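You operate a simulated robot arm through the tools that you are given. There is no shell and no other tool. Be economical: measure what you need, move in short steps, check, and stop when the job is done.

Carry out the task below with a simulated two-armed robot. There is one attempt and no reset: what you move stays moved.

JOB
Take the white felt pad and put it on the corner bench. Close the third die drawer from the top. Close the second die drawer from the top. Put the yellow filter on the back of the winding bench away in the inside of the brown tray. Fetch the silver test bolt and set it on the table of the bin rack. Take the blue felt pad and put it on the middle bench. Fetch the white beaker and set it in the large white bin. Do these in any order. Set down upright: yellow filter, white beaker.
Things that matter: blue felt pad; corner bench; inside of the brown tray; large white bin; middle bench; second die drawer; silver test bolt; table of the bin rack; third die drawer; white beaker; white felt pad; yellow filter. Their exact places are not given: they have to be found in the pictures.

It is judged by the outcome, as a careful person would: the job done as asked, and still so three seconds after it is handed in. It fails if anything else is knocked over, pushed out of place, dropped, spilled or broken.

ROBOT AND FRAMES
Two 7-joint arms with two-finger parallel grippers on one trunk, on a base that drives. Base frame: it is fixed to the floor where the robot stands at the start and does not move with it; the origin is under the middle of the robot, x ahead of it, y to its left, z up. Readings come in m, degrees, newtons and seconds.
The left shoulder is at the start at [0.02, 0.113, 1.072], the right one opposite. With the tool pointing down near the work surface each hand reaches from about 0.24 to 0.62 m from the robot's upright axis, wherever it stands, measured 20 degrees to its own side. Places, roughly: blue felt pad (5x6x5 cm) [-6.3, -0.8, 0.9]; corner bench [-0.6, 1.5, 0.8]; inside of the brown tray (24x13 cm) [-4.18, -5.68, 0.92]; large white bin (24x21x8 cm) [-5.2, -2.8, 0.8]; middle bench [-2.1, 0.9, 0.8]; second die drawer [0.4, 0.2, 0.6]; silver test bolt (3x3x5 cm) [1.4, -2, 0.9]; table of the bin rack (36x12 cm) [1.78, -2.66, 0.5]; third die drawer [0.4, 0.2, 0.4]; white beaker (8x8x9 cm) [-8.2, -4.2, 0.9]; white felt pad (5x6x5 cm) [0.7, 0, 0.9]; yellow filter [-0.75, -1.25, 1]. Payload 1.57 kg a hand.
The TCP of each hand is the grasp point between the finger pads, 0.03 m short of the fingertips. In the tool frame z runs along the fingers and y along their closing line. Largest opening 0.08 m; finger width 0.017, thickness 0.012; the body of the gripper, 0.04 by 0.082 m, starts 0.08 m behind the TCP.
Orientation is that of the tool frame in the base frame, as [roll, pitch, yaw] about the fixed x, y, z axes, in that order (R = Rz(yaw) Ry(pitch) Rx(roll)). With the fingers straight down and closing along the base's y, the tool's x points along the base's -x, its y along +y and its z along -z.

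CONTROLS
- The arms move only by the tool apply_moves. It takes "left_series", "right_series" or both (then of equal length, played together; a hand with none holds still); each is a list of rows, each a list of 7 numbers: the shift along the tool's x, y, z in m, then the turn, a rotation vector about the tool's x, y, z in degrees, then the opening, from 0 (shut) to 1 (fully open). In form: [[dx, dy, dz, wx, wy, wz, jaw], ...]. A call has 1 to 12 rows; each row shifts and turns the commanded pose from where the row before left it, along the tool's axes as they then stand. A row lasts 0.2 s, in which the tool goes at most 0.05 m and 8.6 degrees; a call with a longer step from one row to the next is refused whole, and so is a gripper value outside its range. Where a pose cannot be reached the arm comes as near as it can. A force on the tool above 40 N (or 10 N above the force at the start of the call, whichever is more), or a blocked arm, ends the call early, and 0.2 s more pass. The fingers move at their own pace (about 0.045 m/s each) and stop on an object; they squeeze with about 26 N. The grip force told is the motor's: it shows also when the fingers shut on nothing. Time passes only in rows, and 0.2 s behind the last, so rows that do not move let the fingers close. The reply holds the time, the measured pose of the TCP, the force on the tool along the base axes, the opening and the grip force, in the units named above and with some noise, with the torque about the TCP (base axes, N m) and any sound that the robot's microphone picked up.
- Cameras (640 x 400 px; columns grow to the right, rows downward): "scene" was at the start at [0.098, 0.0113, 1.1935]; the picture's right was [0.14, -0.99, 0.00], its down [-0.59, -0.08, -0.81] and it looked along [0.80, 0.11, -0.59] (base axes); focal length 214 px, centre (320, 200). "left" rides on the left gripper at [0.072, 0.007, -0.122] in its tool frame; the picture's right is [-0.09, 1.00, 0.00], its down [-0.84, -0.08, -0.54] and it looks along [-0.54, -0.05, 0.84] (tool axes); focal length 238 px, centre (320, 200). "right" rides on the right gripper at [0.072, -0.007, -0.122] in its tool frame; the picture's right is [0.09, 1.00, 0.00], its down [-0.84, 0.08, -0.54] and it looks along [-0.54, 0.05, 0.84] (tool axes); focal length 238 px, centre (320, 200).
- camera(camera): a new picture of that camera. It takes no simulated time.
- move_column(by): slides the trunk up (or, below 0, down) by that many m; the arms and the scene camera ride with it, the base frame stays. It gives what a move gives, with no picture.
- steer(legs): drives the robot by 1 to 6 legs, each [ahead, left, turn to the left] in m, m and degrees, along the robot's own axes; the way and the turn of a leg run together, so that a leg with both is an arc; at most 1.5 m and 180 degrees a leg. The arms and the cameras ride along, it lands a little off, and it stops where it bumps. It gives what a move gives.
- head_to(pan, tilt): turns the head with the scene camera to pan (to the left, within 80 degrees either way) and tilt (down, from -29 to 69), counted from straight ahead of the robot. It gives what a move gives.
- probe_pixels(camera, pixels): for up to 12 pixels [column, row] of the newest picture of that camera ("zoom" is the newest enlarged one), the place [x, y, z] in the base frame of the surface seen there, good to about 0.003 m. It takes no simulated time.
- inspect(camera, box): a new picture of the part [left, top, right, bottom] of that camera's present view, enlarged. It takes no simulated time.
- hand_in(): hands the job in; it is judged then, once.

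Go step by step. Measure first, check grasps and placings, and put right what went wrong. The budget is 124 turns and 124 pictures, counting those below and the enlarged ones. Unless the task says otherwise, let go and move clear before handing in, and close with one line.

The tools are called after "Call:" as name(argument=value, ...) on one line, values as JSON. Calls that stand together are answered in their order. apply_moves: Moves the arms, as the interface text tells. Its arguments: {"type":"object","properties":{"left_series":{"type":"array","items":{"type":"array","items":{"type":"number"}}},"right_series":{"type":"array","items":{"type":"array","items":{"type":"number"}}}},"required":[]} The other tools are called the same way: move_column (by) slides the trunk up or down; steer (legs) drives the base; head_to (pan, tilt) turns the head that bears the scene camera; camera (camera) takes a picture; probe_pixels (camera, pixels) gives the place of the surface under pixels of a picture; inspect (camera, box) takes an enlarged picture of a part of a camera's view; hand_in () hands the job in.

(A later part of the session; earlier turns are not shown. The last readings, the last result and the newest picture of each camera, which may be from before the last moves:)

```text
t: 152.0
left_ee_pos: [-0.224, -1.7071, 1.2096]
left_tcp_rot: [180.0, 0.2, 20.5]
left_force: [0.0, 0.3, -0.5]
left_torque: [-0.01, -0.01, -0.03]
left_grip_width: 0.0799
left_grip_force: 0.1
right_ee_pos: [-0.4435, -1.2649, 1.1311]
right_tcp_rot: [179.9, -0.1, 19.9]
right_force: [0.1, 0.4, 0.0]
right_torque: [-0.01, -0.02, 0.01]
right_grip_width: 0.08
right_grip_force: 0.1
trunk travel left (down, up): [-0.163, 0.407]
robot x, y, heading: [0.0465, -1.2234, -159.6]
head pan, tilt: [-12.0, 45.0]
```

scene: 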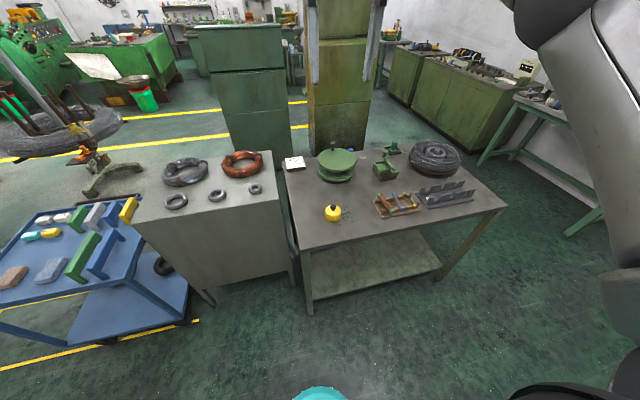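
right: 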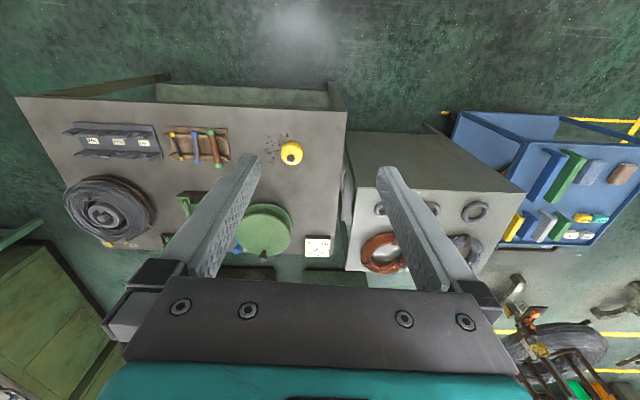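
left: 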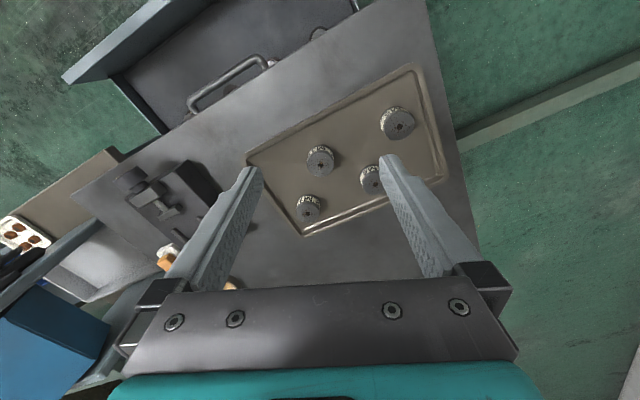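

This bench's labels read from the far side, so this side is its back, and the filter is the right one. Driving 0.22 closer and measuring it with the hand camera.

Call:
steer(legs=[[0.22, 0, 0]])

Call:
camera(camera="right")

```text
t: 153.7
left_ee_pos: [-0.4252, -1.7828, 1.2092]
left_tcp_rot: [179.9, 0.0, 20.8]
left_force: [0.0, 0.6, 0.8]
left_torque: [-0.01, 0.0, 0.0]
left_grip_width: 0.0799
left_grip_force: 0.0
right_ee_pos: [-0.6452, -1.3425, 1.1312]
right_tcp_rot: [179.8, -0.2, 20.0]
right_force: [-0.1, 0.3, -0.2]
right_torque: [0.02, -0.04, 0.03]
right_grip_width: 0.0801
right_grip_force: 0.1
trunk travel left (down, up): [-0.163, 0.407]
robot x, y, heading: [-0.1494, -1.3055, -159.3]
head pan, tilt: [-12.0, 45.0]
```

```text
68 pictures are left
```

right: 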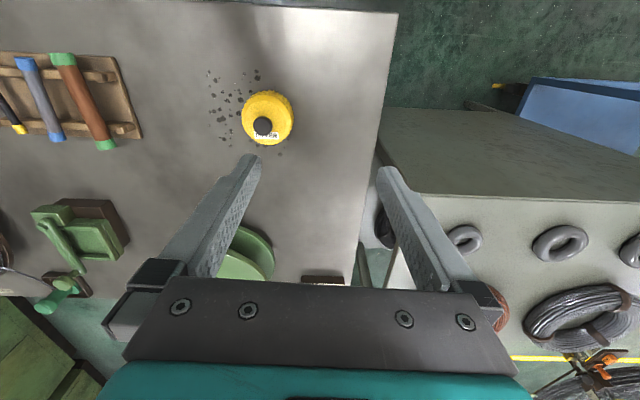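

Call:
inspect(camera="right", box=[220, 75, 316, 165])

Call:
probe_pixels(camera="right", pixels=[[262, 126], [262, 121], [262, 133], [246, 115], [289, 115], [268, 95], [280, 140], [268, 145], [300, 120]])

```text
4.44 times, centred on (268, 120) of right
```

zoom: 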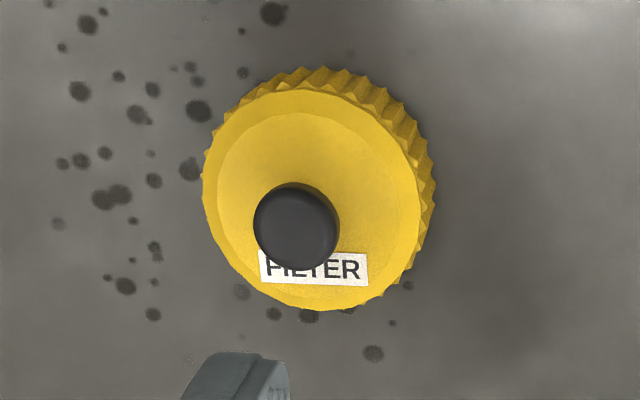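

```text
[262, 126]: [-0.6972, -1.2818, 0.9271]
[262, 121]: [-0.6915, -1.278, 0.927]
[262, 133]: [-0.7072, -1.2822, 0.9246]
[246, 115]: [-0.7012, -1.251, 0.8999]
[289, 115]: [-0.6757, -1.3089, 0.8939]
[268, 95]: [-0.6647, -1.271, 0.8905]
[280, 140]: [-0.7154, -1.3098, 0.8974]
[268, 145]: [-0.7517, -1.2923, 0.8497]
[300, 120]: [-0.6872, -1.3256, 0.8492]
```

Filter centre ≈ (-0.695,-1.281); body about 6.5 cm wide, knob top z 0.927. I'll grip the knob from above.

Call:
apply_moves(right_series=[[-0.013, -0.038, 0, 0, 0, 0, 0.65], [-0.0131, -0.0375, 0, 0, 0, 0, 0.65], [0, 0, 0.05, 0, 0, 0, 0.65], [0, 0, 0.05, 0, 0, 0, 0.65], [0, 0, 0.05, 0, 0, 0, 0.65], [0, 0, 0, 0, 0, 0, 0.65]])

Call:
camera(camera="right")

```text
t: 155.1
left_ee_pos: [-0.4245, -1.7835, 1.21]
left_tcp_rot: [-179.9, 0.1, 20.8]
left_force: [0.2, 0.6, -0.2]
left_torque: [-0.04, 0.02, -0.02]
left_grip_width: 0.08
left_grip_force: 0.1
right_ee_pos: [-0.6968, -1.2828, 0.979]
right_tcp_rot: [179.8, 0.0, 20.0]
right_force: [0.0, 0.5, 0.5]
right_torque: [0.01, -0.02, 0.02]
right_grip_width: 0.0519
right_grip_force: 0.1
trunk travel left (down, up): [-0.163, 0.407]
robot x, y, heading: [-0.1547, -1.2972, -159.2]
head pan, tilt: [-12.0, 45.0]
```

```text
66 pictures are left
```

right: 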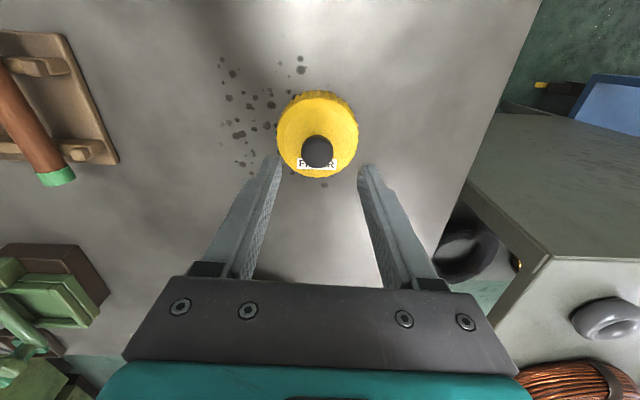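

Call:
apply_moves(right_series=[[0, 0, 0.025, 0, 0, 0, 0.65], [0, 0, 0.019, 0, 0, 0, 0.65], [0, 0, 0, 0, 0, 0, 0], [0, 0, 0, 0, 0, 0, 0], [0, 0, 0, 0, 0, 0, 0]])

Call:
apply_moves(right_series=[[0, 0, -0.03, 0, 0, 0, 0], [0, 0, -0.05, 0, 0, 0, 0], [0, 0, -0.05, 0, 0, 0, 0], [0, 0, -0.04, 0, 0, 0, 0]])

Call:
camera(camera="right")

```text
t: 156.3
left_ee_pos: [-0.425, -1.7848, 1.21]
left_tcp_rot: [-179.9, 0.2, 20.8]
left_force: [-0.1, 0.3, -0.8]
left_torque: [-0.02, -0.05, 0.01]
left_grip_width: 0.0799
left_grip_force: 0.0
right_ee_pos: [-0.6943, -1.2822, 0.9346]
right_tcp_rot: [179.8, -0.1, 19.9]
right_force: [-1.0, 0.6, -0.1]
right_torque: [-0.03, 0.05, -0.02]
right_grip_width: 0.0249
right_grip_force: 25.5
trunk travel left (down, up): [-0.163, 0.407]
robot x, y, heading: [-0.1511, -1.3003, -159.6]
head pan, tilt: [-12.0, 45.0]
```

```text
t: 157.3
left_ee_pos: [-0.4249, -1.7834, 1.2092]
left_tcp_rot: [180.0, 0.1, 20.8]
left_force: [0.2, 0.2, 0.3]
left_torque: [0.02, 0.0, 0.01]
left_grip_width: 0.0803
left_grip_force: 0.0
right_ee_pos: [-0.6965, -1.2821, 1.1066]
right_tcp_rot: [179.8, 0.0, 20.0]
right_force: [0.5, -0.1, -1.1]
right_torque: [-0.01, 0.01, 0.01]
right_grip_width: 0.0247
right_grip_force: 26.4
trunk travel left (down, up): [-0.163, 0.407]
robot x, y, heading: [-0.152, -1.3043, -159.4]
head pan, tilt: [-12.0, 45.0]
```

```text
65 pictures are left
```

right: 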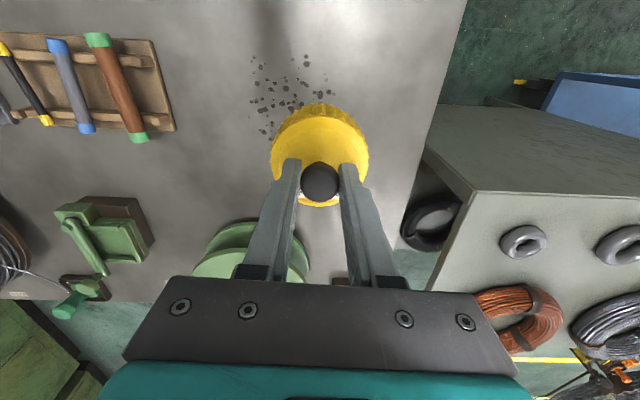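

Filter held (25 mm). Now to the brown tray at (-4.18,-5.68): back off and survey that direction.

Call:
steer(legs=[[-0.4, 0, 0], [0, 0, 60]])

Call:
head_to(pan=0, tilt=15)

Call:
camera(camera="scene")

Call:
head_to(pan=-60, tilt=15)

Call:
camera(camera="scene")

```text
t: 162.4
left_ee_pos: [0.4965, -1.6437, 1.2107]
left_tcp_rot: [179.9, 0.1, 81.2]
left_force: [-1.3, -0.3, 0.1]
left_torque: [0.01, 0.02, 0.02]
left_grip_width: 0.0802
left_grip_force: 0.0
right_ee_pos: [-0.0738, -1.6317, 1.1054]
right_tcp_rot: [179.7, -0.1, 80.4]
right_force: [-0.4, 1.4, -1.2]
right_torque: [-0.01, -0.02, 0.01]
right_grip_width: 0.0245
right_grip_force: 25.9
trunk travel left (down, up): [-0.163, 0.407]
robot x, y, heading: [0.215, -1.1643, -98.9]
head pan, tilt: [-12.0, 45.0]
```

```text
t: 163.4
left_ee_pos: [0.4986, -1.6445, 1.2105]
left_tcp_rot: [-180.0, 0.0, 81.1]
left_force: [1.1, 0.1, 0.2]
left_torque: [0.02, 0.0, 0.01]
left_grip_width: 0.0802
left_grip_force: 0.0
right_ee_pos: [-0.0738, -1.632, 1.1058]
right_tcp_rot: [179.8, -0.1, 80.3]
right_force: [-0.2, 0.1, -1.8]
right_torque: [-0.01, 0.0, -0.01]
right_grip_width: 0.0246
right_grip_force: 26.2
trunk travel left (down, up): [-0.163, 0.407]
robot x, y, heading: [0.2117, -1.1666, -99.0]
head pan, tilt: [0.0, 15.0]
```

```text
64 pictures are left
```

scene: 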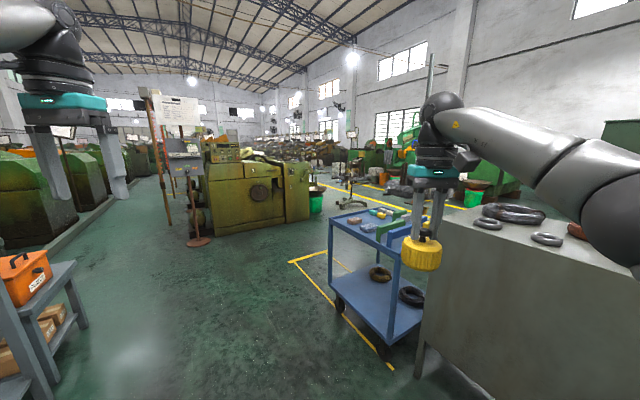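

```text
t: 164.7
left_ee_pos: [0.4966, -1.6454, 1.2099]
left_tcp_rot: [179.9, 0.1, 81.1]
left_force: [0.6, -0.8, 0.0]
left_torque: [0.02, 0.0, -0.01]
left_grip_width: 0.08
left_grip_force: 0.0
right_ee_pos: [-0.0731, -1.6324, 1.1058]
right_tcp_rot: [179.8, -0.1, 80.3]
right_force: [-0.2, -0.1, -0.8]
right_torque: [-0.03, -0.04, 0.0]
right_grip_width: 0.0246
right_grip_force: 26.0
trunk travel left (down, up): [-0.163, 0.407]
robot x, y, heading: [0.2128, -1.1633, -98.8]
head pan, tilt: [-60.0, 15.0]
```

```text
63 pictures are left
```

scene: 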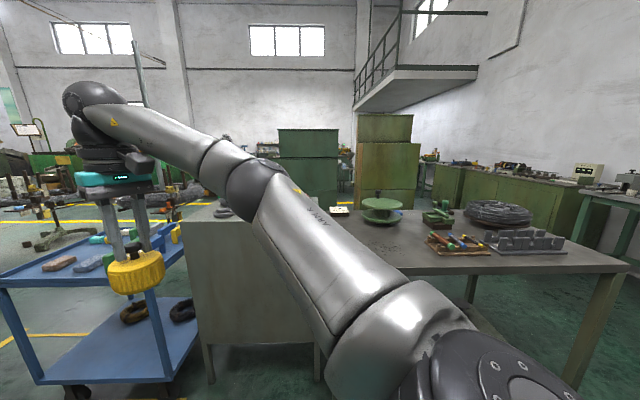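

Call:
head_to(pan=-18, tilt=15)

Call:
camera(camera="scene")

Call:
probe_pixels(camera="scene", pixels=[[190, 262], [240, 250], [230, 205], [245, 200], [285, 205], [295, 225], [320, 185], [330, 190], [275, 160], [260, 190], [280, 330], [370, 345]])

```text
t: 165.8
left_ee_pos: [0.4971, -1.6448, 1.2097]
left_tcp_rot: [179.9, 0.1, 81.1]
left_force: [0.0, 0.0, 0.9]
left_torque: [0.02, 0.02, -0.01]
left_grip_width: 0.08
left_grip_force: 0.1
right_ee_pos: [-0.0732, -1.6324, 1.1051]
right_tcp_rot: [179.8, 0.0, 80.4]
right_force: [-0.7, -0.1, -1.6]
right_torque: [0.0, 0.01, 0.0]
right_grip_width: 0.0246
right_grip_force: 26.0
trunk travel left (down, up): [-0.163, 0.407]
robot x, y, heading: [0.2124, -1.1664, -99.0]
head pan, tilt: [-18.0, 15.0]
```

```text
62 pictures are left
```

scene: 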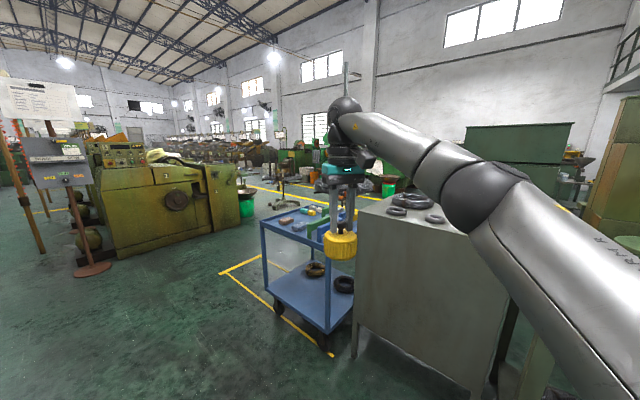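

```text
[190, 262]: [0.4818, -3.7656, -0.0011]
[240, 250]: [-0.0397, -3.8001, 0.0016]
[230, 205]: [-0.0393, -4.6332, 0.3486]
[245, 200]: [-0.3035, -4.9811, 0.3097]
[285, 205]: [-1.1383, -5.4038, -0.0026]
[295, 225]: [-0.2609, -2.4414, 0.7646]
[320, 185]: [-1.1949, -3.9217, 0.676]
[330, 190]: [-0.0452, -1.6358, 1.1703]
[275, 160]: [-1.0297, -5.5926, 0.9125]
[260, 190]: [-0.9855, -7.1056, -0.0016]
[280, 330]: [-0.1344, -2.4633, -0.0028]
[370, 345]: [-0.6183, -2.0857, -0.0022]
```

Call:
steer(legs=[[0, 0, 9], [1.0, 0.15, 0], [0.9, 0, 0], [0, 0, -50]])

Call:
head_to(pan=0, tilt=15)

Call:
camera(camera="scene")

```text
t: 178.2
left_ee_pos: [0.2351, -3.5964, 1.2091]
left_tcp_rot: [179.9, 0.1, 38.9]
left_force: [0.5, -0.7, 0.1]
left_torque: [0.01, 0.0, 0.0]
left_grip_width: 0.0799
left_grip_force: 0.0
right_ee_pos: [-0.1789, -3.2019, 1.1056]
right_tcp_rot: [179.7, 0.0, 38.0]
right_force: [-0.1, 0.8, -1.3]
right_torque: [0.01, 0.01, -0.01]
right_grip_width: 0.0248
right_grip_force: 25.9
trunk travel left (down, up): [-0.163, 0.407]
robot x, y, heading: [0.3448, -3.0489, -141.1]
head pan, tilt: [-18.0, 15.0]
```

```text
t: 179.0
left_ee_pos: [0.2363, -3.5945, 1.21]
left_tcp_rot: [-180.0, 0.1, 39.0]
left_force: [0.6, 0.6, 0.0]
left_torque: [0.0, 0.01, -0.01]
left_grip_width: 0.0799
left_grip_force: 0.0
right_ee_pos: [-0.1779, -3.2025, 1.1046]
right_tcp_rot: [179.8, -0.1, 38.1]
right_force: [1.0, 0.0, 0.3]
right_torque: [-0.03, 0.01, 0.01]
right_grip_width: 0.0246
right_grip_force: 25.8
trunk travel left (down, up): [-0.163, 0.407]
robot x, y, heading: [0.3455, -3.0527, -141.1]
head pan, tilt: [0.0, 15.0]
```

```text
61 pictures are left
```

scene: 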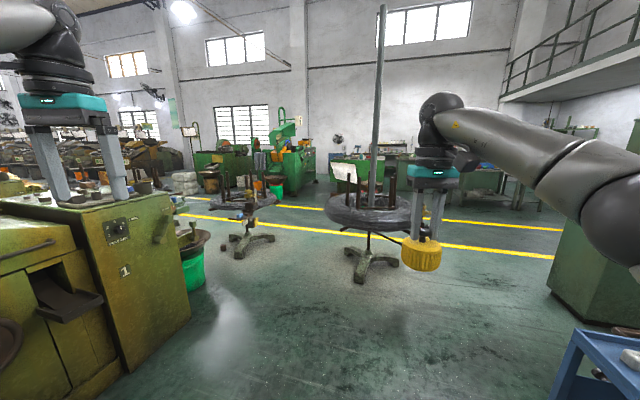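

Call:
probe_pixels(camera="scene", pixels=[[365, 275], [245, 240], [190, 290], [130, 370], [300, 208], [560, 290], [400, 232], [330, 215], [350, 170], [480, 185], [345, 160], [570, 390]])

Call:
inspect(camera="scene", box=[180, 110, 560, 260])

```text
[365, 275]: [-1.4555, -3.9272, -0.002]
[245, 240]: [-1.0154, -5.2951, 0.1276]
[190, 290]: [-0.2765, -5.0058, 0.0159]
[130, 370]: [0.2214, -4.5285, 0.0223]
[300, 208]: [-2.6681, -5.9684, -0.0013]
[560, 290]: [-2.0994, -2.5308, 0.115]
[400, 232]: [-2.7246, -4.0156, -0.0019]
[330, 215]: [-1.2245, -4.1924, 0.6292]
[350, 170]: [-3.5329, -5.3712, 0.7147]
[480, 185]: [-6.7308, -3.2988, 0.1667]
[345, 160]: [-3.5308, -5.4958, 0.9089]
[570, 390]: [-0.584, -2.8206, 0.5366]
```

```text
1.68 times, centred on (370, 185) of scene
```

zoom: 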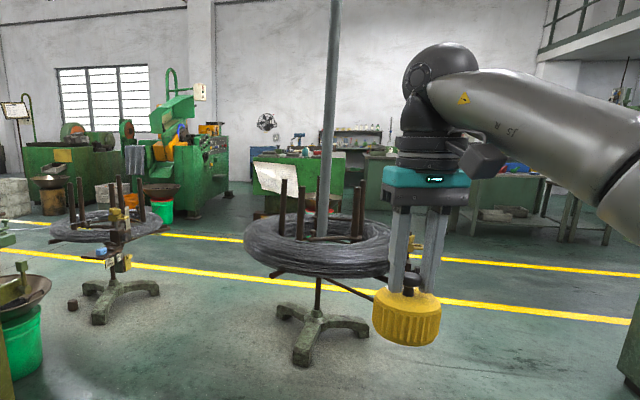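

Coil stand at (-1.45,-3.93) and blue cart near (-0.58,-2.82) flank the way. I'll pass between them, in steps.

Call:
steer(legs=[[0, 0, -31], [0.5, 0, 0]])

Call:
head_to(pan=0, tilt=40)

Call:
camera(camera="scene")

```text
t: 183.5
left_ee_pos: [-0.53, -3.5221, 1.2091]
left_tcp_rot: [-179.9, 0.1, 7.4]
left_force: [-0.3, -0.4, 0.4]
left_torque: [0.0, -0.02, -0.01]
left_grip_width: 0.0799
left_grip_force: 0.0
right_ee_pos: [-0.6782, -2.9708, 1.1051]
right_tcp_rot: [179.8, -0.1, 6.6]
right_force: [-0.6, -0.4, -2.1]
right_torque: [0.02, -0.03, 0.01]
right_grip_width: 0.0245
right_grip_force: 26.0
trunk travel left (down, up): [-0.163, 0.407]
robot x, y, heading: [-0.1527, -3.1172, -172.8]
head pan, tilt: [0.0, 15.0]
```

```text
t: 184.4
left_ee_pos: [-0.5295, -3.5224, 1.2108]
left_tcp_rot: [-179.9, 0.1, 7.4]
left_force: [-0.5, -0.7, 0.1]
left_torque: [-0.04, -0.01, 0.01]
left_grip_width: 0.0801
left_grip_force: 0.1
right_ee_pos: [-0.6768, -2.9716, 1.1058]
right_tcp_rot: [179.8, -0.1, 6.6]
right_force: [-0.5, 0.3, -1.2]
right_torque: [-0.02, 0.01, 0.02]
right_grip_width: 0.025
right_grip_force: 25.4
trunk travel left (down, up): [-0.163, 0.407]
robot x, y, heading: [-0.1474, -3.116, -172.6]
head pan, tilt: [0.0, 40.0]
```

```text
59 pictures are left
```

scene: 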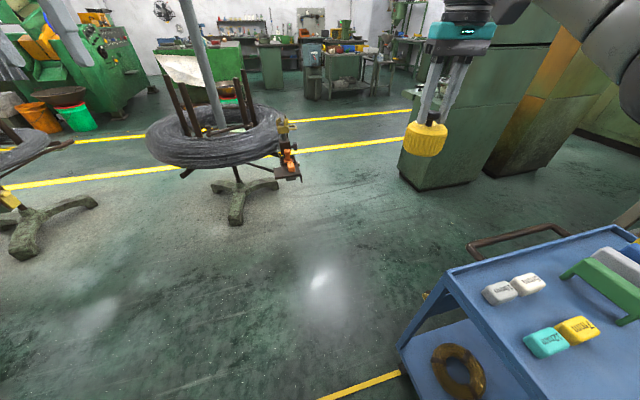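

Call:
probe_pixels(camera="scene", pixels=[[450, 270], [475, 245], [405, 350], [298, 178], [275, 180], [405, 180], [145, 145], [280, 115], [430, 187], [180, 80], [250, 90]])

```text
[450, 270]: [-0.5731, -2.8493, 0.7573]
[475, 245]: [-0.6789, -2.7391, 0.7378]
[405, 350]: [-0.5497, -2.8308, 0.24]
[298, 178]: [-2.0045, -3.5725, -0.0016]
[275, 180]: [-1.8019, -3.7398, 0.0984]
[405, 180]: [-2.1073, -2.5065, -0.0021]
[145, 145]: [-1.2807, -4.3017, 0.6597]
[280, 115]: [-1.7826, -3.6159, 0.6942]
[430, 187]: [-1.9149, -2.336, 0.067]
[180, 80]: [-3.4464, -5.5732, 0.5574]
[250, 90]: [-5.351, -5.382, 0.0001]
```

Call:
steer(legs=[[0.75, 0, 0], [0.55, -0.15, 0], [0.48, -0.1, 0], [0.87, 0.14, 0]])

Call:
steer(legs=[[0, 0, 55]])

Call:
head_to(pan=0, tilt=20)

Call:
camera(camera="scene")

```text
t: 198.0
left_ee_pos: [-3.1866, -3.7007, 1.2106]
left_tcp_rot: [180.0, 0.2, 5.0]
left_force: [-0.3, 0.1, 0.5]
left_torque: [0.0, -0.01, 0.0]
left_grip_width: 0.0796
left_grip_force: 0.1
right_ee_pos: [-3.3108, -3.1445, 1.1047]
right_tcp_rot: [179.8, -0.1, 4.1]
right_force: [0.4, -0.2, -2.0]
right_torque: [0.01, -0.01, 0.01]
right_grip_width: 0.0244
right_grip_force: 25.8
trunk travel left (down, up): [-0.163, 0.407]
robot x, y, heading: [-2.7916, -3.3138, -175.4]
head pan, tilt: [0.0, 40.0]
```

```text
t: 200.8
left_ee_pos: [-2.7097, -3.8594, 1.2097]
left_tcp_rot: [-180.0, 0.2, 58.6]
left_force: [-0.2, 0.3, 0.2]
left_torque: [-0.01, 0.01, -0.02]
left_grip_width: 0.0801
left_grip_force: 0.0
right_ee_pos: [-3.2334, -3.6323, 1.1059]
right_tcp_rot: [179.7, -0.1, 57.9]
right_force: [0.0, -0.3, -0.9]
right_torque: [0.01, -0.06, 0.0]
right_grip_width: 0.0247
right_grip_force: 25.5
trunk travel left (down, up): [-0.163, 0.407]
robot x, y, heading: [-2.7911, -3.3093, -121.3]
head pan, tilt: [0.0, 40.0]
```

```text
t: 201.6
left_ee_pos: [-2.7105, -3.8608, 1.2102]
left_tcp_rot: [179.9, 0.1, 58.8]
left_force: [-0.3, -0.1, 0.3]
left_torque: [0.0, 0.01, 0.0]
left_grip_width: 0.0799
left_grip_force: 0.0
right_ee_pos: [-3.2321, -3.6317, 1.1062]
right_tcp_rot: [179.8, -0.2, 57.9]
right_force: [-0.1, -0.3, -0.1]
right_torque: [0.0, -0.02, -0.03]
right_grip_width: 0.0243
right_grip_force: 26.0
trunk travel left (down, up): [-0.163, 0.407]
robot x, y, heading: [-2.7895, -3.3079, -121.3]
head pan, tilt: [0.0, 20.0]
```

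```text
58 pictures are left
```

scene: 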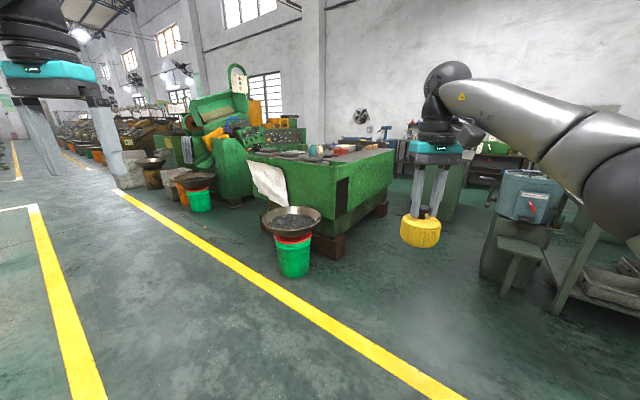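

Call:
inspect(camera="scene", box=[240, 120, 420, 220])

Call:
probe_pixels(camera="scene", pixels=[[345, 155], [320, 165], [280, 155], [390, 155], [255, 160], [330, 205], [390, 200], [290, 215], [300, 290], [330, 250], [500, 285], [340, 158]])

```text
3.56 times, centred on (330, 170) of scene
```

zoom: 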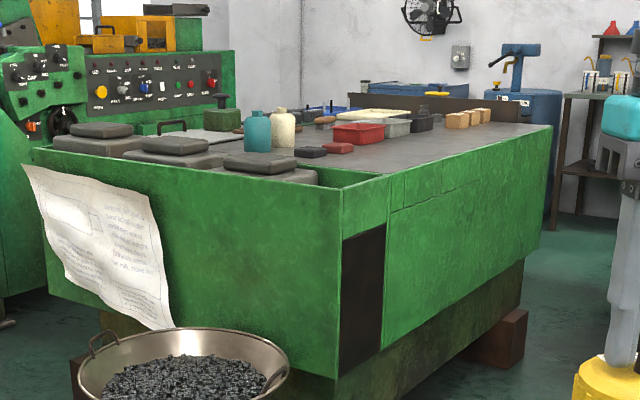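

```text
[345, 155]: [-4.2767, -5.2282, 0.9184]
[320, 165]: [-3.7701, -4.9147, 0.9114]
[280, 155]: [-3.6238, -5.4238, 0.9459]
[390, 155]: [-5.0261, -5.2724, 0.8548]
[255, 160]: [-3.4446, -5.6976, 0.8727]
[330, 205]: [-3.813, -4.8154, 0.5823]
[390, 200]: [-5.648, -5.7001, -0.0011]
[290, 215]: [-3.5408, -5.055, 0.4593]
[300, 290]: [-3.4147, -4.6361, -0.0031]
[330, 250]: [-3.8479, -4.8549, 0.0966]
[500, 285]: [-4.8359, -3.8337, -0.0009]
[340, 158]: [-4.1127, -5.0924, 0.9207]
```

The tray should be on top of this green bench (top z≈0.92), toward the far side. I'll drive to its right-hand face and look from higher.

Call:
steer(legs=[[0, 0, -24], [1.0, 0, 0], [0.95, 0, 0], [0, 0, 73]])

Call:
head_to(pan=0, tilt=35)

Call:
move_column(by=0.2)

Call:
camera(camera="scene")

```text
t: 215.8
left_ee_pos: [-3.9745, -4.6913, 1.2092]
left_tcp_rot: [-180.0, 0.1, 105.7]
left_force: [-0.2, 0.6, -0.7]
left_torque: [0.02, -0.04, 0.0]
left_grip_width: 0.0799
left_grip_force: 0.0
right_ee_pos: [-4.4992, -4.9177, 1.106]
right_tcp_rot: [179.8, -0.1, 104.9]
right_force: [-0.2, 0.4, -0.9]
right_torque: [0.02, -0.02, -0.02]
right_grip_width: 0.0246
right_grip_force: 25.7
trunk travel left (down, up): [-0.163, 0.407]
robot x, y, heading: [-4.4336, -4.3736, -74.5]
head pan, tilt: [0.0, 20.0]
```

```text
t: 216.6
left_ee_pos: [-3.9759, -4.6926, 1.2101]
left_tcp_rot: [180.0, 0.1, 105.7]
left_force: [-0.3, -0.3, 0.4]
left_torque: [-0.02, -0.01, 0.02]
left_grip_width: 0.0803
left_grip_force: 0.0
right_ee_pos: [-4.5003, -4.9175, 1.1043]
right_tcp_rot: [179.8, -0.1, 104.9]
right_force: [0.4, -0.2, -1.7]
right_torque: [0.01, -0.01, 0.0]
right_grip_width: 0.0249
right_grip_force: 25.7
trunk travel left (down, up): [-0.163, 0.407]
robot x, y, heading: [-4.4291, -4.3737, -74.6]
head pan, tilt: [0.0, 35.0]
```

```text
t: 218.8
left_ee_pos: [-3.9758, -4.691, 1.4095]
left_tcp_rot: [180.0, 0.1, 105.9]
left_force: [-0.8, -0.9, -0.1]
left_torque: [-0.03, 0.01, 0.0]
left_grip_width: 0.0802
left_grip_force: 0.1
right_ee_pos: [-4.4997, -4.918, 1.3053]
right_tcp_rot: [179.9, -0.2, 104.9]
right_force: [0.6, -0.6, -1.2]
right_torque: [0.0, 0.01, 0.0]
right_grip_width: 0.0246
right_grip_force: 25.9
trunk travel left (down, up): [-0.363, 0.207]
robot x, y, heading: [-4.4363, -4.3782, -74.2]
head pan, tilt: [0.0, 35.0]
```

```text
56 pictures are left
```

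scene: 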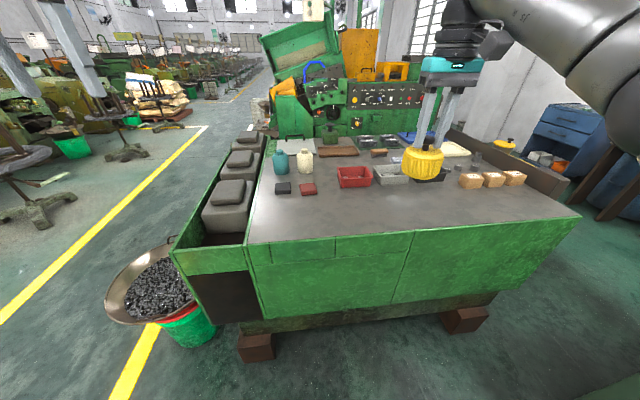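

Call:
inspect(camera="scene", box=[250, 110, 490, 210])

Call:
probe_pixels(camera="scene", pixels=[[338, 150], [353, 175], [390, 173], [330, 190], [345, 235], [300, 240], [560, 212], [460, 150], [325, 143], [450, 165]])

```text
2.67 times, centred on (370, 160) of scene
```

zoom: 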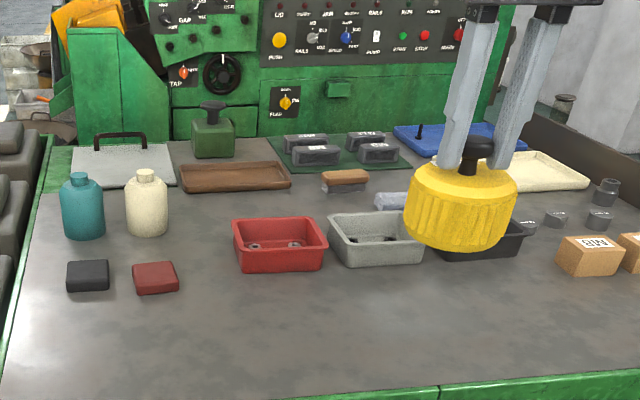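

```text
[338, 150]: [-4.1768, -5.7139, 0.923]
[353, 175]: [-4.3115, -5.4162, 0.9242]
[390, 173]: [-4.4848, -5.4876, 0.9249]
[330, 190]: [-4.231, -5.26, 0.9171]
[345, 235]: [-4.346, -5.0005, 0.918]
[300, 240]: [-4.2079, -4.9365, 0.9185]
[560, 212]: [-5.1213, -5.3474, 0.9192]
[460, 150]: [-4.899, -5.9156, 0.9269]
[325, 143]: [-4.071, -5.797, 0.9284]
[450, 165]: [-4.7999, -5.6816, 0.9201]
```

The brown tray is at zoom (235,178), centre ≈(-4.18,-5.71), about 0.71 m behind the bench's front edge: too far with a vertical tool. I'll test the reach of a near-horizontal tool with the free left arm.

Call:
apply_moves(left_series=[[0, 0, 0, 0, -8.5, 0, 0], [0, 0, 0, 0, -8.5, 0, 0], [0, 0, 0, 0, -8.5, 0, 0], [0, 0, 0, 0, -8.5, 0, 0], [0, 0, 0, 0, -8.5, 0, 0], [0, 0, 0, 0, -8.5, 0, 0], [0, 0, 0, 0, -8.5, 0, 0], [0, 0, 0, 0, 0, 0, 0]])

Call:
apply_moves(left_series=[[-0.025, 0, 0.043, 0, 0, 0, 0], [-0.025, 0, 0.043, 0, 0, 0, 0], [-0.025, 0, 0.043, 0, 0, 0, 0], [-0.025, 0, 0.043, 0, 0, 0, 0], [-0.025, 0, 0.043, 0, 0, 0, 0], [-0.025, 0, 0.043, 0, 0, 0, 0], [-0.025, 0, 0.043, 0, 0, 0, 0], [0, 0, 0, 0, 0, 0, 0]])

Call:
probe_pixels(camera="scene", pixels=[[175, 255], [205, 195], [240, 135], [262, 132], [240, 300], [420, 300], [300, 322], [240, 345], [465, 320], [250, 160], [278, 160], [300, 160]])

```text
t: 220.6
left_ee_pos: [-3.9761, -4.6915, 1.4099]
left_tcp_rot: [179.8, 59.7, 105.7]
left_force: [0.2, -0.2, 0.4]
left_torque: [0.03, -0.03, -0.02]
left_grip_width: 0.0
left_grip_force: 21.5
right_ee_pos: [-4.4986, -4.9179, 1.3047]
right_tcp_rot: [179.8, -0.1, 105.0]
right_force: [0.4, -0.3, -1.3]
right_torque: [0.02, 0.0, 0.02]
right_grip_width: 0.0248
right_grip_force: 26.2
trunk travel left (down, up): [-0.363, 0.207]
robot x, y, heading: [-4.4365, -4.377, -74.5]
head pan, tilt: [0.0, 35.0]
```

```text
t: 222.3
left_ee_pos: [-3.9137, -4.9646, 1.3868]
left_tcp_rot: [179.9, 59.6, 105.5]
left_force: [0.9, -0.7, 0.5]
left_torque: [0.0, 0.0, -0.01]
left_grip_width: 0.0001
left_grip_force: 21.3
left hand out of reach, approached as far as the arm can: row 6, 7
right_ee_pos: [-4.4993, -4.9177, 1.3068]
right_tcp_rot: [179.8, 0.0, 104.9]
right_force: [-0.7, 0.1, -1.4]
right_torque: [0.02, 0.0, -0.03]
right_grip_width: 0.0246
right_grip_force: 26.3
trunk travel left (down, up): [-0.363, 0.207]
robot x, y, heading: [-4.4317, -4.3768, -74.5]
head pan, tilt: [0.0, 35.0]
```

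```text
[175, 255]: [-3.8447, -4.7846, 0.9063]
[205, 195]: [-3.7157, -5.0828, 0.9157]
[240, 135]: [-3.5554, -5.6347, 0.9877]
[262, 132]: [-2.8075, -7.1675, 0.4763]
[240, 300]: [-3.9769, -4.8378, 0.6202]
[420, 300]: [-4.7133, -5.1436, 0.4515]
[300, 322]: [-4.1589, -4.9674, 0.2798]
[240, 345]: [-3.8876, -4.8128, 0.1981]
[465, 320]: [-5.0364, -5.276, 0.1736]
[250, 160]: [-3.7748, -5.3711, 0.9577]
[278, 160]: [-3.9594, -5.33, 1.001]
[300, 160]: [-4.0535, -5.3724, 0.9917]
```

The 60°-tilted tool reaches about 0.80 m from the axis. The tray's near end is ~0.61 m in from the bench's left end, so approaching from there with a tilted grip could work. I'll tuck the left arm and go look at that side.

Call:
apply_moves(left_series=[[0.02, 0, -0.04, 0, 0, 0, 0], [0.025, 0, -0.043, 0, 0, 0, 0], [0.025, 0, -0.043, 0, 0, 0, 0], [0.025, 0, -0.043, 0, 0, 0, 0], [0.025, 0, -0.043, 0, 0, 0, 0], [0.025, 0, -0.043, 0, 0, 0, 0], [0.025, 0, -0.043, 0, 0, 0, 0], [0.025, 0, -0.043, 0, 0, 0, 1]])

Call:
steer(legs=[[0, 0, 9.5], [0, 1.45, 0]])

Call:
head_to(pan=-15, tilt=35)

Call:
camera(camera="scene")

```text
t: 224.2
left_ee_pos: [-4.0246, -4.5866, 1.3926]
left_tcp_rot: [179.8, 59.5, 105.6]
left_force: [-0.5, 0.9, 0.3]
left_torque: [-0.01, -0.02, 0.0]
left_grip_width: 0.0317
left_grip_force: 0.0
right_ee_pos: [-4.4983, -4.9183, 1.3062]
right_tcp_rot: [179.8, -0.1, 104.9]
right_force: [-1.2, -0.1, -1.5]
right_torque: [-0.02, 0.02, 0.01]
right_grip_width: 0.0245
right_grip_force: 26.1
trunk travel left (down, up): [-0.363, 0.207]
robot x, y, heading: [-4.4322, -4.3728, -74.4]
head pan, tilt: [0.0, 35.0]
```

```text
t: 231.9
left_ee_pos: [-2.6958, -3.959, 1.3906]
left_tcp_rot: [-180.0, 59.6, 112.8]
left_force: [0.4, 0.7, 0.1]
left_torque: [-0.01, -0.01, 0.07]
left_grip_width: 0.0801
left_grip_force: 0.1
right_ee_pos: [-3.1266, -4.346, 1.3066]
right_tcp_rot: [179.9, -0.2, 111.9]
right_force: [-0.8, -0.4, -1.4]
right_torque: [0.04, 0.0, -0.01]
right_grip_width: 0.0248
right_grip_force: 26.0
trunk travel left (down, up): [-0.363, 0.207]
robot x, y, heading: [-3.1284, -3.8012, -67.2]
head pan, tilt: [0.0, 35.0]
```

```text
t: 232.7
left_ee_pos: [-2.6962, -3.9581, 1.3931]
left_tcp_rot: [179.9, 59.6, 112.9]
left_force: [-0.1, 0.1, 0.1]
left_torque: [-0.03, -0.01, 0.01]
left_grip_width: 0.0801
left_grip_force: 0.0
right_ee_pos: [-3.1266, -4.3456, 1.3054]
right_tcp_rot: [179.8, 0.0, 111.9]
right_force: [-0.1, 0.5, 0.0]
right_torque: [0.01, 0.0, -0.02]
right_grip_width: 0.0246
right_grip_force: 25.9
trunk travel left (down, up): [-0.363, 0.207]
robot x, y, heading: [-3.1288, -3.8052, -67.1]
head pan, tilt: [-15.0, 35.0]
```

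```text
54 pictures are left
```

scene: 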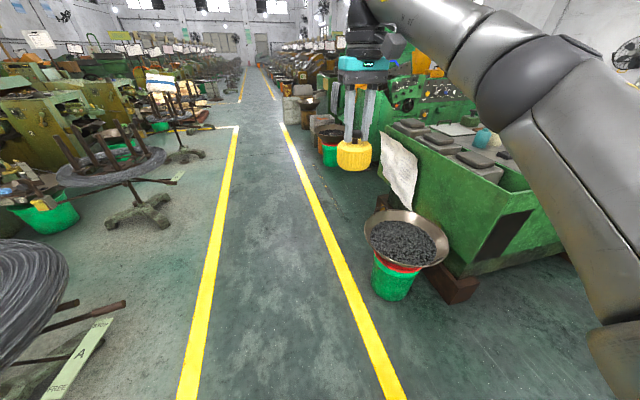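

Call:
probe_pixels(camera="scene", pixels=[[385, 135], [418, 165], [400, 205], [385, 180], [370, 225], [345, 165], [328, 165], [320, 135], [350, 190], [375, 205], [395, 295], [450, 250]])

Call:
inspect(camera="scene", box=[290, 70, 530, 240])

```text
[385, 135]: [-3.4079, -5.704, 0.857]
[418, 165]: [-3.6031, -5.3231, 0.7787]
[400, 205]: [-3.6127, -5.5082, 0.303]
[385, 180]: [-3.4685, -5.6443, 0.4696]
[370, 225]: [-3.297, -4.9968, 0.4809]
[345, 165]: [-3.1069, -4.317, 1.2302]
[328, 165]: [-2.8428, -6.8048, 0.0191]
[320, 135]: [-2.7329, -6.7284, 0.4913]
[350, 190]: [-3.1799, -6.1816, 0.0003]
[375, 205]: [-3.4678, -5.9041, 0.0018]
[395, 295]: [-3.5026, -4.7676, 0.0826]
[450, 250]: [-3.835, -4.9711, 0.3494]
```

```text
2.35 times, centred on (410, 155) of scene
```

zoom: 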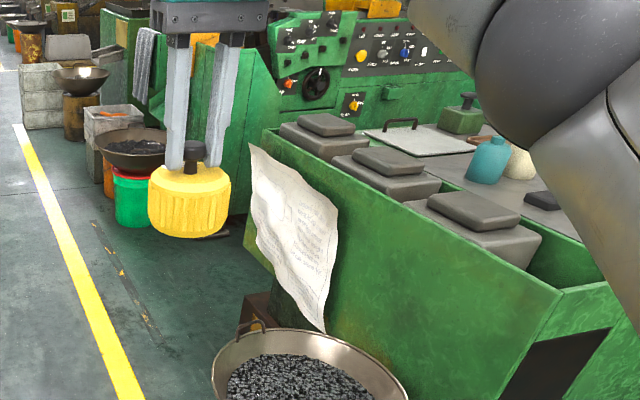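

There's room to stand at the bench's left end past the first pan. Measuring the obstacles along the reach line (blocks, plate handle).

Call:
probe_pixels(camera="zoom", pixels=[[400, 122], [387, 127], [430, 140], [325, 123], [390, 158], [468, 96], [478, 143], [285, 155], [495, 140], [240, 240], [270, 130], [370, 100]])

```text
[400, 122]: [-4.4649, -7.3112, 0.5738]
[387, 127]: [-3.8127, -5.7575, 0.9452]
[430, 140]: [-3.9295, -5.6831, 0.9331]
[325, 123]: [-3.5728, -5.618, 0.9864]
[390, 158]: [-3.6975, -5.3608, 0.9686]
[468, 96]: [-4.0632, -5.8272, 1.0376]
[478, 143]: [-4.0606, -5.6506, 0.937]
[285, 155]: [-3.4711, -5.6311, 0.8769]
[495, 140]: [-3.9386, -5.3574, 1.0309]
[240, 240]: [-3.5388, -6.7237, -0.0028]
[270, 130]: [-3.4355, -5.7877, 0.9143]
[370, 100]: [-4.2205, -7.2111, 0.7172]
```

The floor is visible behind the bench (v≈4.68), so there is a ~0.75 m gap between it and the control machine: I can reach the tray with a vertical tool from behind. I'll turn around and back down the aisle.

Call:
steer(legs=[[0, 0, 91], [0, 0, 90.3]])

Call:
steer(legs=[[-1.05, 0, 0], [-1.05, 0, 0]])

Call:
head_to(pan=60, tilt=35)

Call:
camera(camera="scene")

```text
t: 240.7
left_ee_pos: [-3.5548, -3.6355, 1.3928]
left_tcp_rot: [179.9, 59.7, -67.7]
left_force: [-0.3, -0.2, -0.1]
left_torque: [0.03, -0.03, -0.02]
left_grip_width: 0.0802
left_grip_force: 0.1
right_ee_pos: [-3.1217, -3.2526, 1.3054]
right_tcp_rot: [179.7, 0.0, -68.4]
right_force: [0.2, 1.1, -0.7]
right_torque: [0.0, -0.02, -0.01]
right_grip_width: 0.0247
right_grip_force: 25.8
trunk travel left (down, up): [-0.363, 0.207]
robot x, y, heading: [-3.1243, -3.7983, 112.0]
head pan, tilt: [-15.0, 35.0]
```

```text
t: 251.1
left_ee_pos: [-2.779, -5.5833, 1.3933]
left_tcp_rot: [179.9, 59.6, -67.6]
left_force: [0.2, 0.3, 0.1]
left_torque: [-0.01, 0.0, 0.0]
left_grip_width: 0.08
left_grip_force: 0.1
right_ee_pos: [-2.3471, -5.1981, 1.306]
right_tcp_rot: [179.8, -0.2, -68.3]
right_force: [-0.4, -0.2, -0.6]
right_torque: [0.0, -0.02, 0.03]
right_grip_width: 0.0247
right_grip_force: 26.1
trunk travel left (down, up): [-0.363, 0.207]
robot x, y, heading: [-2.3484, -5.7462, 112.4]
head pan, tilt: [-15.0, 35.0]
```

```text
t: 252.6
left_ee_pos: [-2.779, -5.5824, 1.3933]
left_tcp_rot: [179.8, 59.6, -67.6]
left_force: [0.0, -0.4, 0.0]
left_torque: [0.03, -0.03, -0.01]
left_grip_width: 0.0799
left_grip_force: 0.0
right_ee_pos: [-2.3477, -5.1984, 1.3054]
right_tcp_rot: [179.8, -0.1, -68.3]
right_force: [-0.3, -0.7, -1.3]
right_torque: [0.0, -0.04, -0.03]
right_grip_width: 0.0245
right_grip_force: 26.5
trunk travel left (down, up): [-0.363, 0.207]
robot x, y, heading: [-2.3541, -5.744, 112.4]
head pan, tilt: [60.0, 35.0]
```

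```text
52 pictures are left
```

scene: 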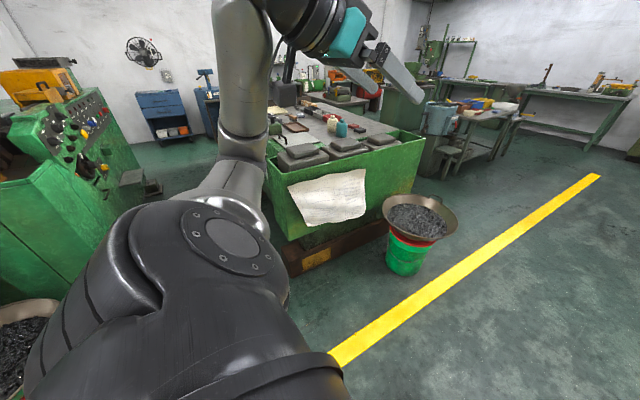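

Call:
probe_pixels(camera="scene", pixels=[[268, 165], [290, 235], [288, 262], [140, 165], [130, 185], [145, 185], [110, 230], [60, 260], [150, 195], [275, 140], [205, 150], [170, 160]])

```text
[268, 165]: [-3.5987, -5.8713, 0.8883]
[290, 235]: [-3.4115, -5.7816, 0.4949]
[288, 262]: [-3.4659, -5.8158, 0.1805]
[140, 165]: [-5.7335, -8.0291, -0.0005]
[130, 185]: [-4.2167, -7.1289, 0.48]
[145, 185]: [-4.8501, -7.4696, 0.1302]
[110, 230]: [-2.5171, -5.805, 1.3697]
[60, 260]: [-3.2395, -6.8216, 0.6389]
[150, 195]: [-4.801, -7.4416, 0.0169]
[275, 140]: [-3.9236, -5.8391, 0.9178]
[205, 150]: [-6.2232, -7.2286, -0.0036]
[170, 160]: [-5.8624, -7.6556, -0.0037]
```

Bench back edge v≈3.88, machine v≈4.77: an 0.89 m gap. I'll orient so the tray lies ~45° to my right and slide into the gap.

Call:
steer(legs=[[0, 0, 46.8]])

Call:
steer(legs=[[0.55, 0.55, 0], [0.55, 0.55, 0]])

Call:
head_to(pan=-45, tilt=50)

Call:
camera(camera="scene")

```text
t: 255.1
left_ee_pos: [-2.7622, -5.9462, 1.3927]
left_tcp_rot: [179.9, 59.6, -20.7]
left_force: [0.3, 0.0, 0.9]
left_torque: [-0.02, 0.0, 0.01]
left_grip_width: 0.08
left_grip_force: 0.1
right_ee_pos: [-2.7456, -5.3684, 1.3047]
right_tcp_rot: [179.8, 0.0, -21.5]
right_force: [0.3, -0.2, -0.6]
right_torque: [0.0, -0.01, -0.02]
right_grip_width: 0.0248
right_grip_force: 26.6
trunk travel left (down, up): [-0.363, 0.207]
robot x, y, heading: [-2.3506, -5.7428, 159.0]
head pan, tilt: [60.0, 35.0]
```

```text
t: 263.0
left_ee_pos: [-4.1686, -6.576, 1.3933]
left_tcp_rot: [180.0, 59.6, -20.5]
left_force: [0.2, 0.5, 0.5]
left_torque: [0.01, -0.04, 0.04]
left_grip_width: 0.0801
left_grip_force: 0.1
right_ee_pos: [-4.156, -5.9982, 1.3054]
right_tcp_rot: [179.9, -0.1, -21.3]
right_force: [-0.5, -0.7, -1.3]
right_torque: [0.04, 0.03, 0.0]
right_grip_width: 0.0247
right_grip_force: 25.7
trunk travel left (down, up): [-0.363, 0.207]
robot x, y, heading: [-3.7556, -6.3729, 159.3]
head pan, tilt: [60.0, 35.0]
```

```text
t: 264.8
left_ee_pos: [-4.1689, -6.5773, 1.3932]
left_tcp_rot: [179.9, 59.6, -20.5]
left_force: [0.2, -0.5, 0.2]
left_torque: [-0.01, -0.02, -0.03]
left_grip_width: 0.0801
left_grip_force: 0.2
right_ee_pos: [-4.1539, -5.9969, 1.3053]
right_tcp_rot: [179.8, -0.1, -21.3]
right_force: [-0.7, 0.1, -1.2]
right_torque: [-0.03, -0.01, -0.04]
right_grip_width: 0.0248
right_grip_force: 26.1
trunk travel left (down, up): [-0.363, 0.207]
robot x, y, heading: [-3.7551, -6.3709, 159.3]
head pan, tilt: [-45.0, 50.0]
```

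```text
51 pictures are left
```

scene: 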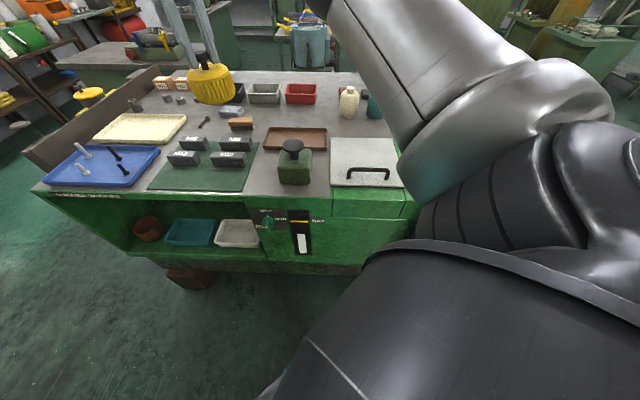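

The tray is visible at (295,138), empty, with a green bottle just on this side of it (295,165). Measuring.

Call:
inspect(camera="scene", box=[220, 90, 380, 200])

Call:
probe_pixels(camera="scene", pixels=[[267, 130], [325, 130], [263, 149], [327, 149], [295, 138], [293, 143], [319, 150], [278, 165], [330, 205], [210, 197], [295, 133]])

```text
3.64 times, centred on (300, 145) of scene
```

zoom: 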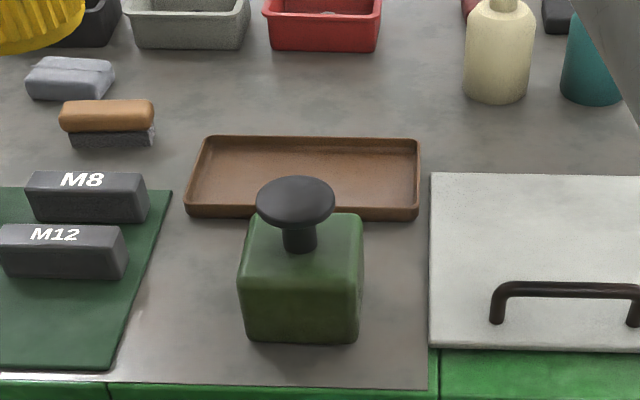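

```text
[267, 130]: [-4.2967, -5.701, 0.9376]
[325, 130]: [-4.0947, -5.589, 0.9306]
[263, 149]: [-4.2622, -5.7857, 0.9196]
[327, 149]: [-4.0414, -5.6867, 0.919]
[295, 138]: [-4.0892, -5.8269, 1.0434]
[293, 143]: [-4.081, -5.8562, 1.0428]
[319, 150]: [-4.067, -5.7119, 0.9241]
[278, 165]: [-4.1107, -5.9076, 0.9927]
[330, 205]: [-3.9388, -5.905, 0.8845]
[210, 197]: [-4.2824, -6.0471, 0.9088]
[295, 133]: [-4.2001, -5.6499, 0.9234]
```

Target in the tray's far-from-bottle half: (-4.228,-5.715). Moving in closer, then lowering the trunk.

Call:
steer(legs=[[0.205, -0.036, 0]])

Call:
move_column(by=-0.1)

Call:
camera(camera="right")

```text
t: 266.5
left_ee_pos: [-4.3489, -6.4701, 1.3933]
left_tcp_rot: [179.9, 59.6, -20.2]
left_force: [0.4, 0.9, 0.9]
left_torque: [-0.02, -0.01, 0.01]
left_grip_width: 0.0799
left_grip_force: 0.0
right_ee_pos: [-4.3374, -5.8919, 1.3046]
right_tcp_rot: [179.8, -0.2, -21.2]
right_force: [-0.8, -0.6, -0.9]
right_torque: [-0.01, -0.01, -0.01]
right_grip_width: 0.025
right_grip_force: 26.0
trunk travel left (down, up): [-0.363, 0.207]
robot x, y, heading: [-3.9377, -6.2672, 159.7]
head pan, tilt: [-45.0, 50.0]
```

```text
t: 267.8
left_ee_pos: [-4.3478, -6.4703, 1.2933]
left_tcp_rot: [179.9, 59.7, -20.2]
left_force: [0.8, -0.4, 1.1]
left_torque: [0.01, -0.01, 0.02]
left_grip_width: 0.0797
left_grip_force: 0.1
right_ee_pos: [-4.3371, -5.8935, 1.2056]
right_tcp_rot: [179.9, -0.1, -21.1]
right_force: [0.8, -0.5, -0.2]
right_torque: [0.01, 0.01, 0.01]
right_grip_width: 0.0248
right_grip_force: 25.9
trunk travel left (down, up): [-0.263, 0.307]
robot x, y, heading: [-3.941, -6.2649, 159.9]
head pan, tilt: [-45.0, 50.0]
```

```text
49 pictures are left
```

right: 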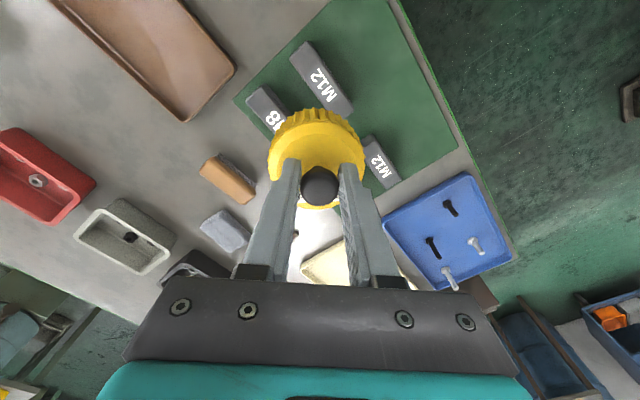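

Call:
apply_moves(right_series=[[0.009, -0.04, 0, 0, 0, 0, 0], [0.009, -0.04, 0, 0, 0, 0, 0], [0.009, -0.04, 0, 0, 0, 0, 0], [0.009, -0.04, 0, 0, 0, 0, 0], [0.0084, -0.0388, 0, 0, 0, 0, 0], [0, 0, 0.04, 0, 0, 0, 0], [0, 0, 0.03, 0, 0, 0, 0], [0, 0, 0, 0, 0, 0, 0]])

Call:
camera(camera="right")

Call:
camera(camera="scene")

```text
t: 269.6
left_ee_pos: [-4.3479, -6.4719, 1.2924]
left_tcp_rot: [179.9, 59.7, -20.2]
left_force: [-0.1, -0.4, -0.3]
left_torque: [0.01, 0.0, 0.03]
left_grip_width: 0.0798
left_grip_force: 0.0
right_ee_pos: [-4.2158, -5.7422, 1.1287]
right_tcp_rot: [179.7, -0.1, -21.0]
right_force: [0.1, 0.4, -1.5]
right_torque: [0.01, -0.02, 0.06]
right_grip_width: 0.0247
right_grip_force: 26.6
right hand out of reach, approached as far as the arm can: row 5
trunk travel left (down, up): [-0.263, 0.307]
robot x, y, heading: [-3.9401, -6.2667, 160.0]
head pan, tilt: [-45.0, 50.0]
```

```text
48 pictures are left
```

right: 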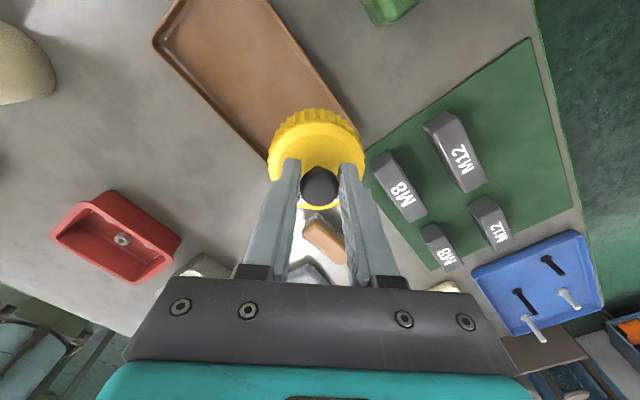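

```text
47 pictures are left
```

scene: 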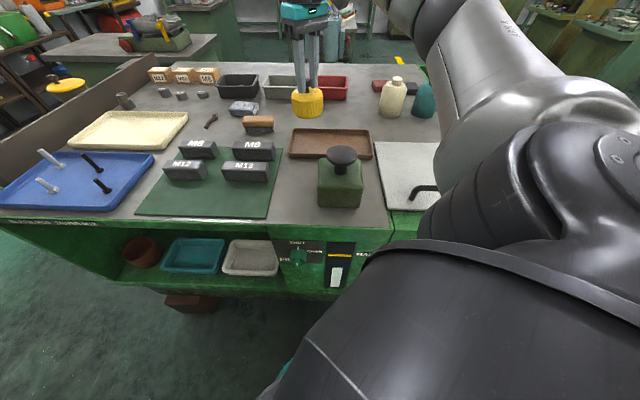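

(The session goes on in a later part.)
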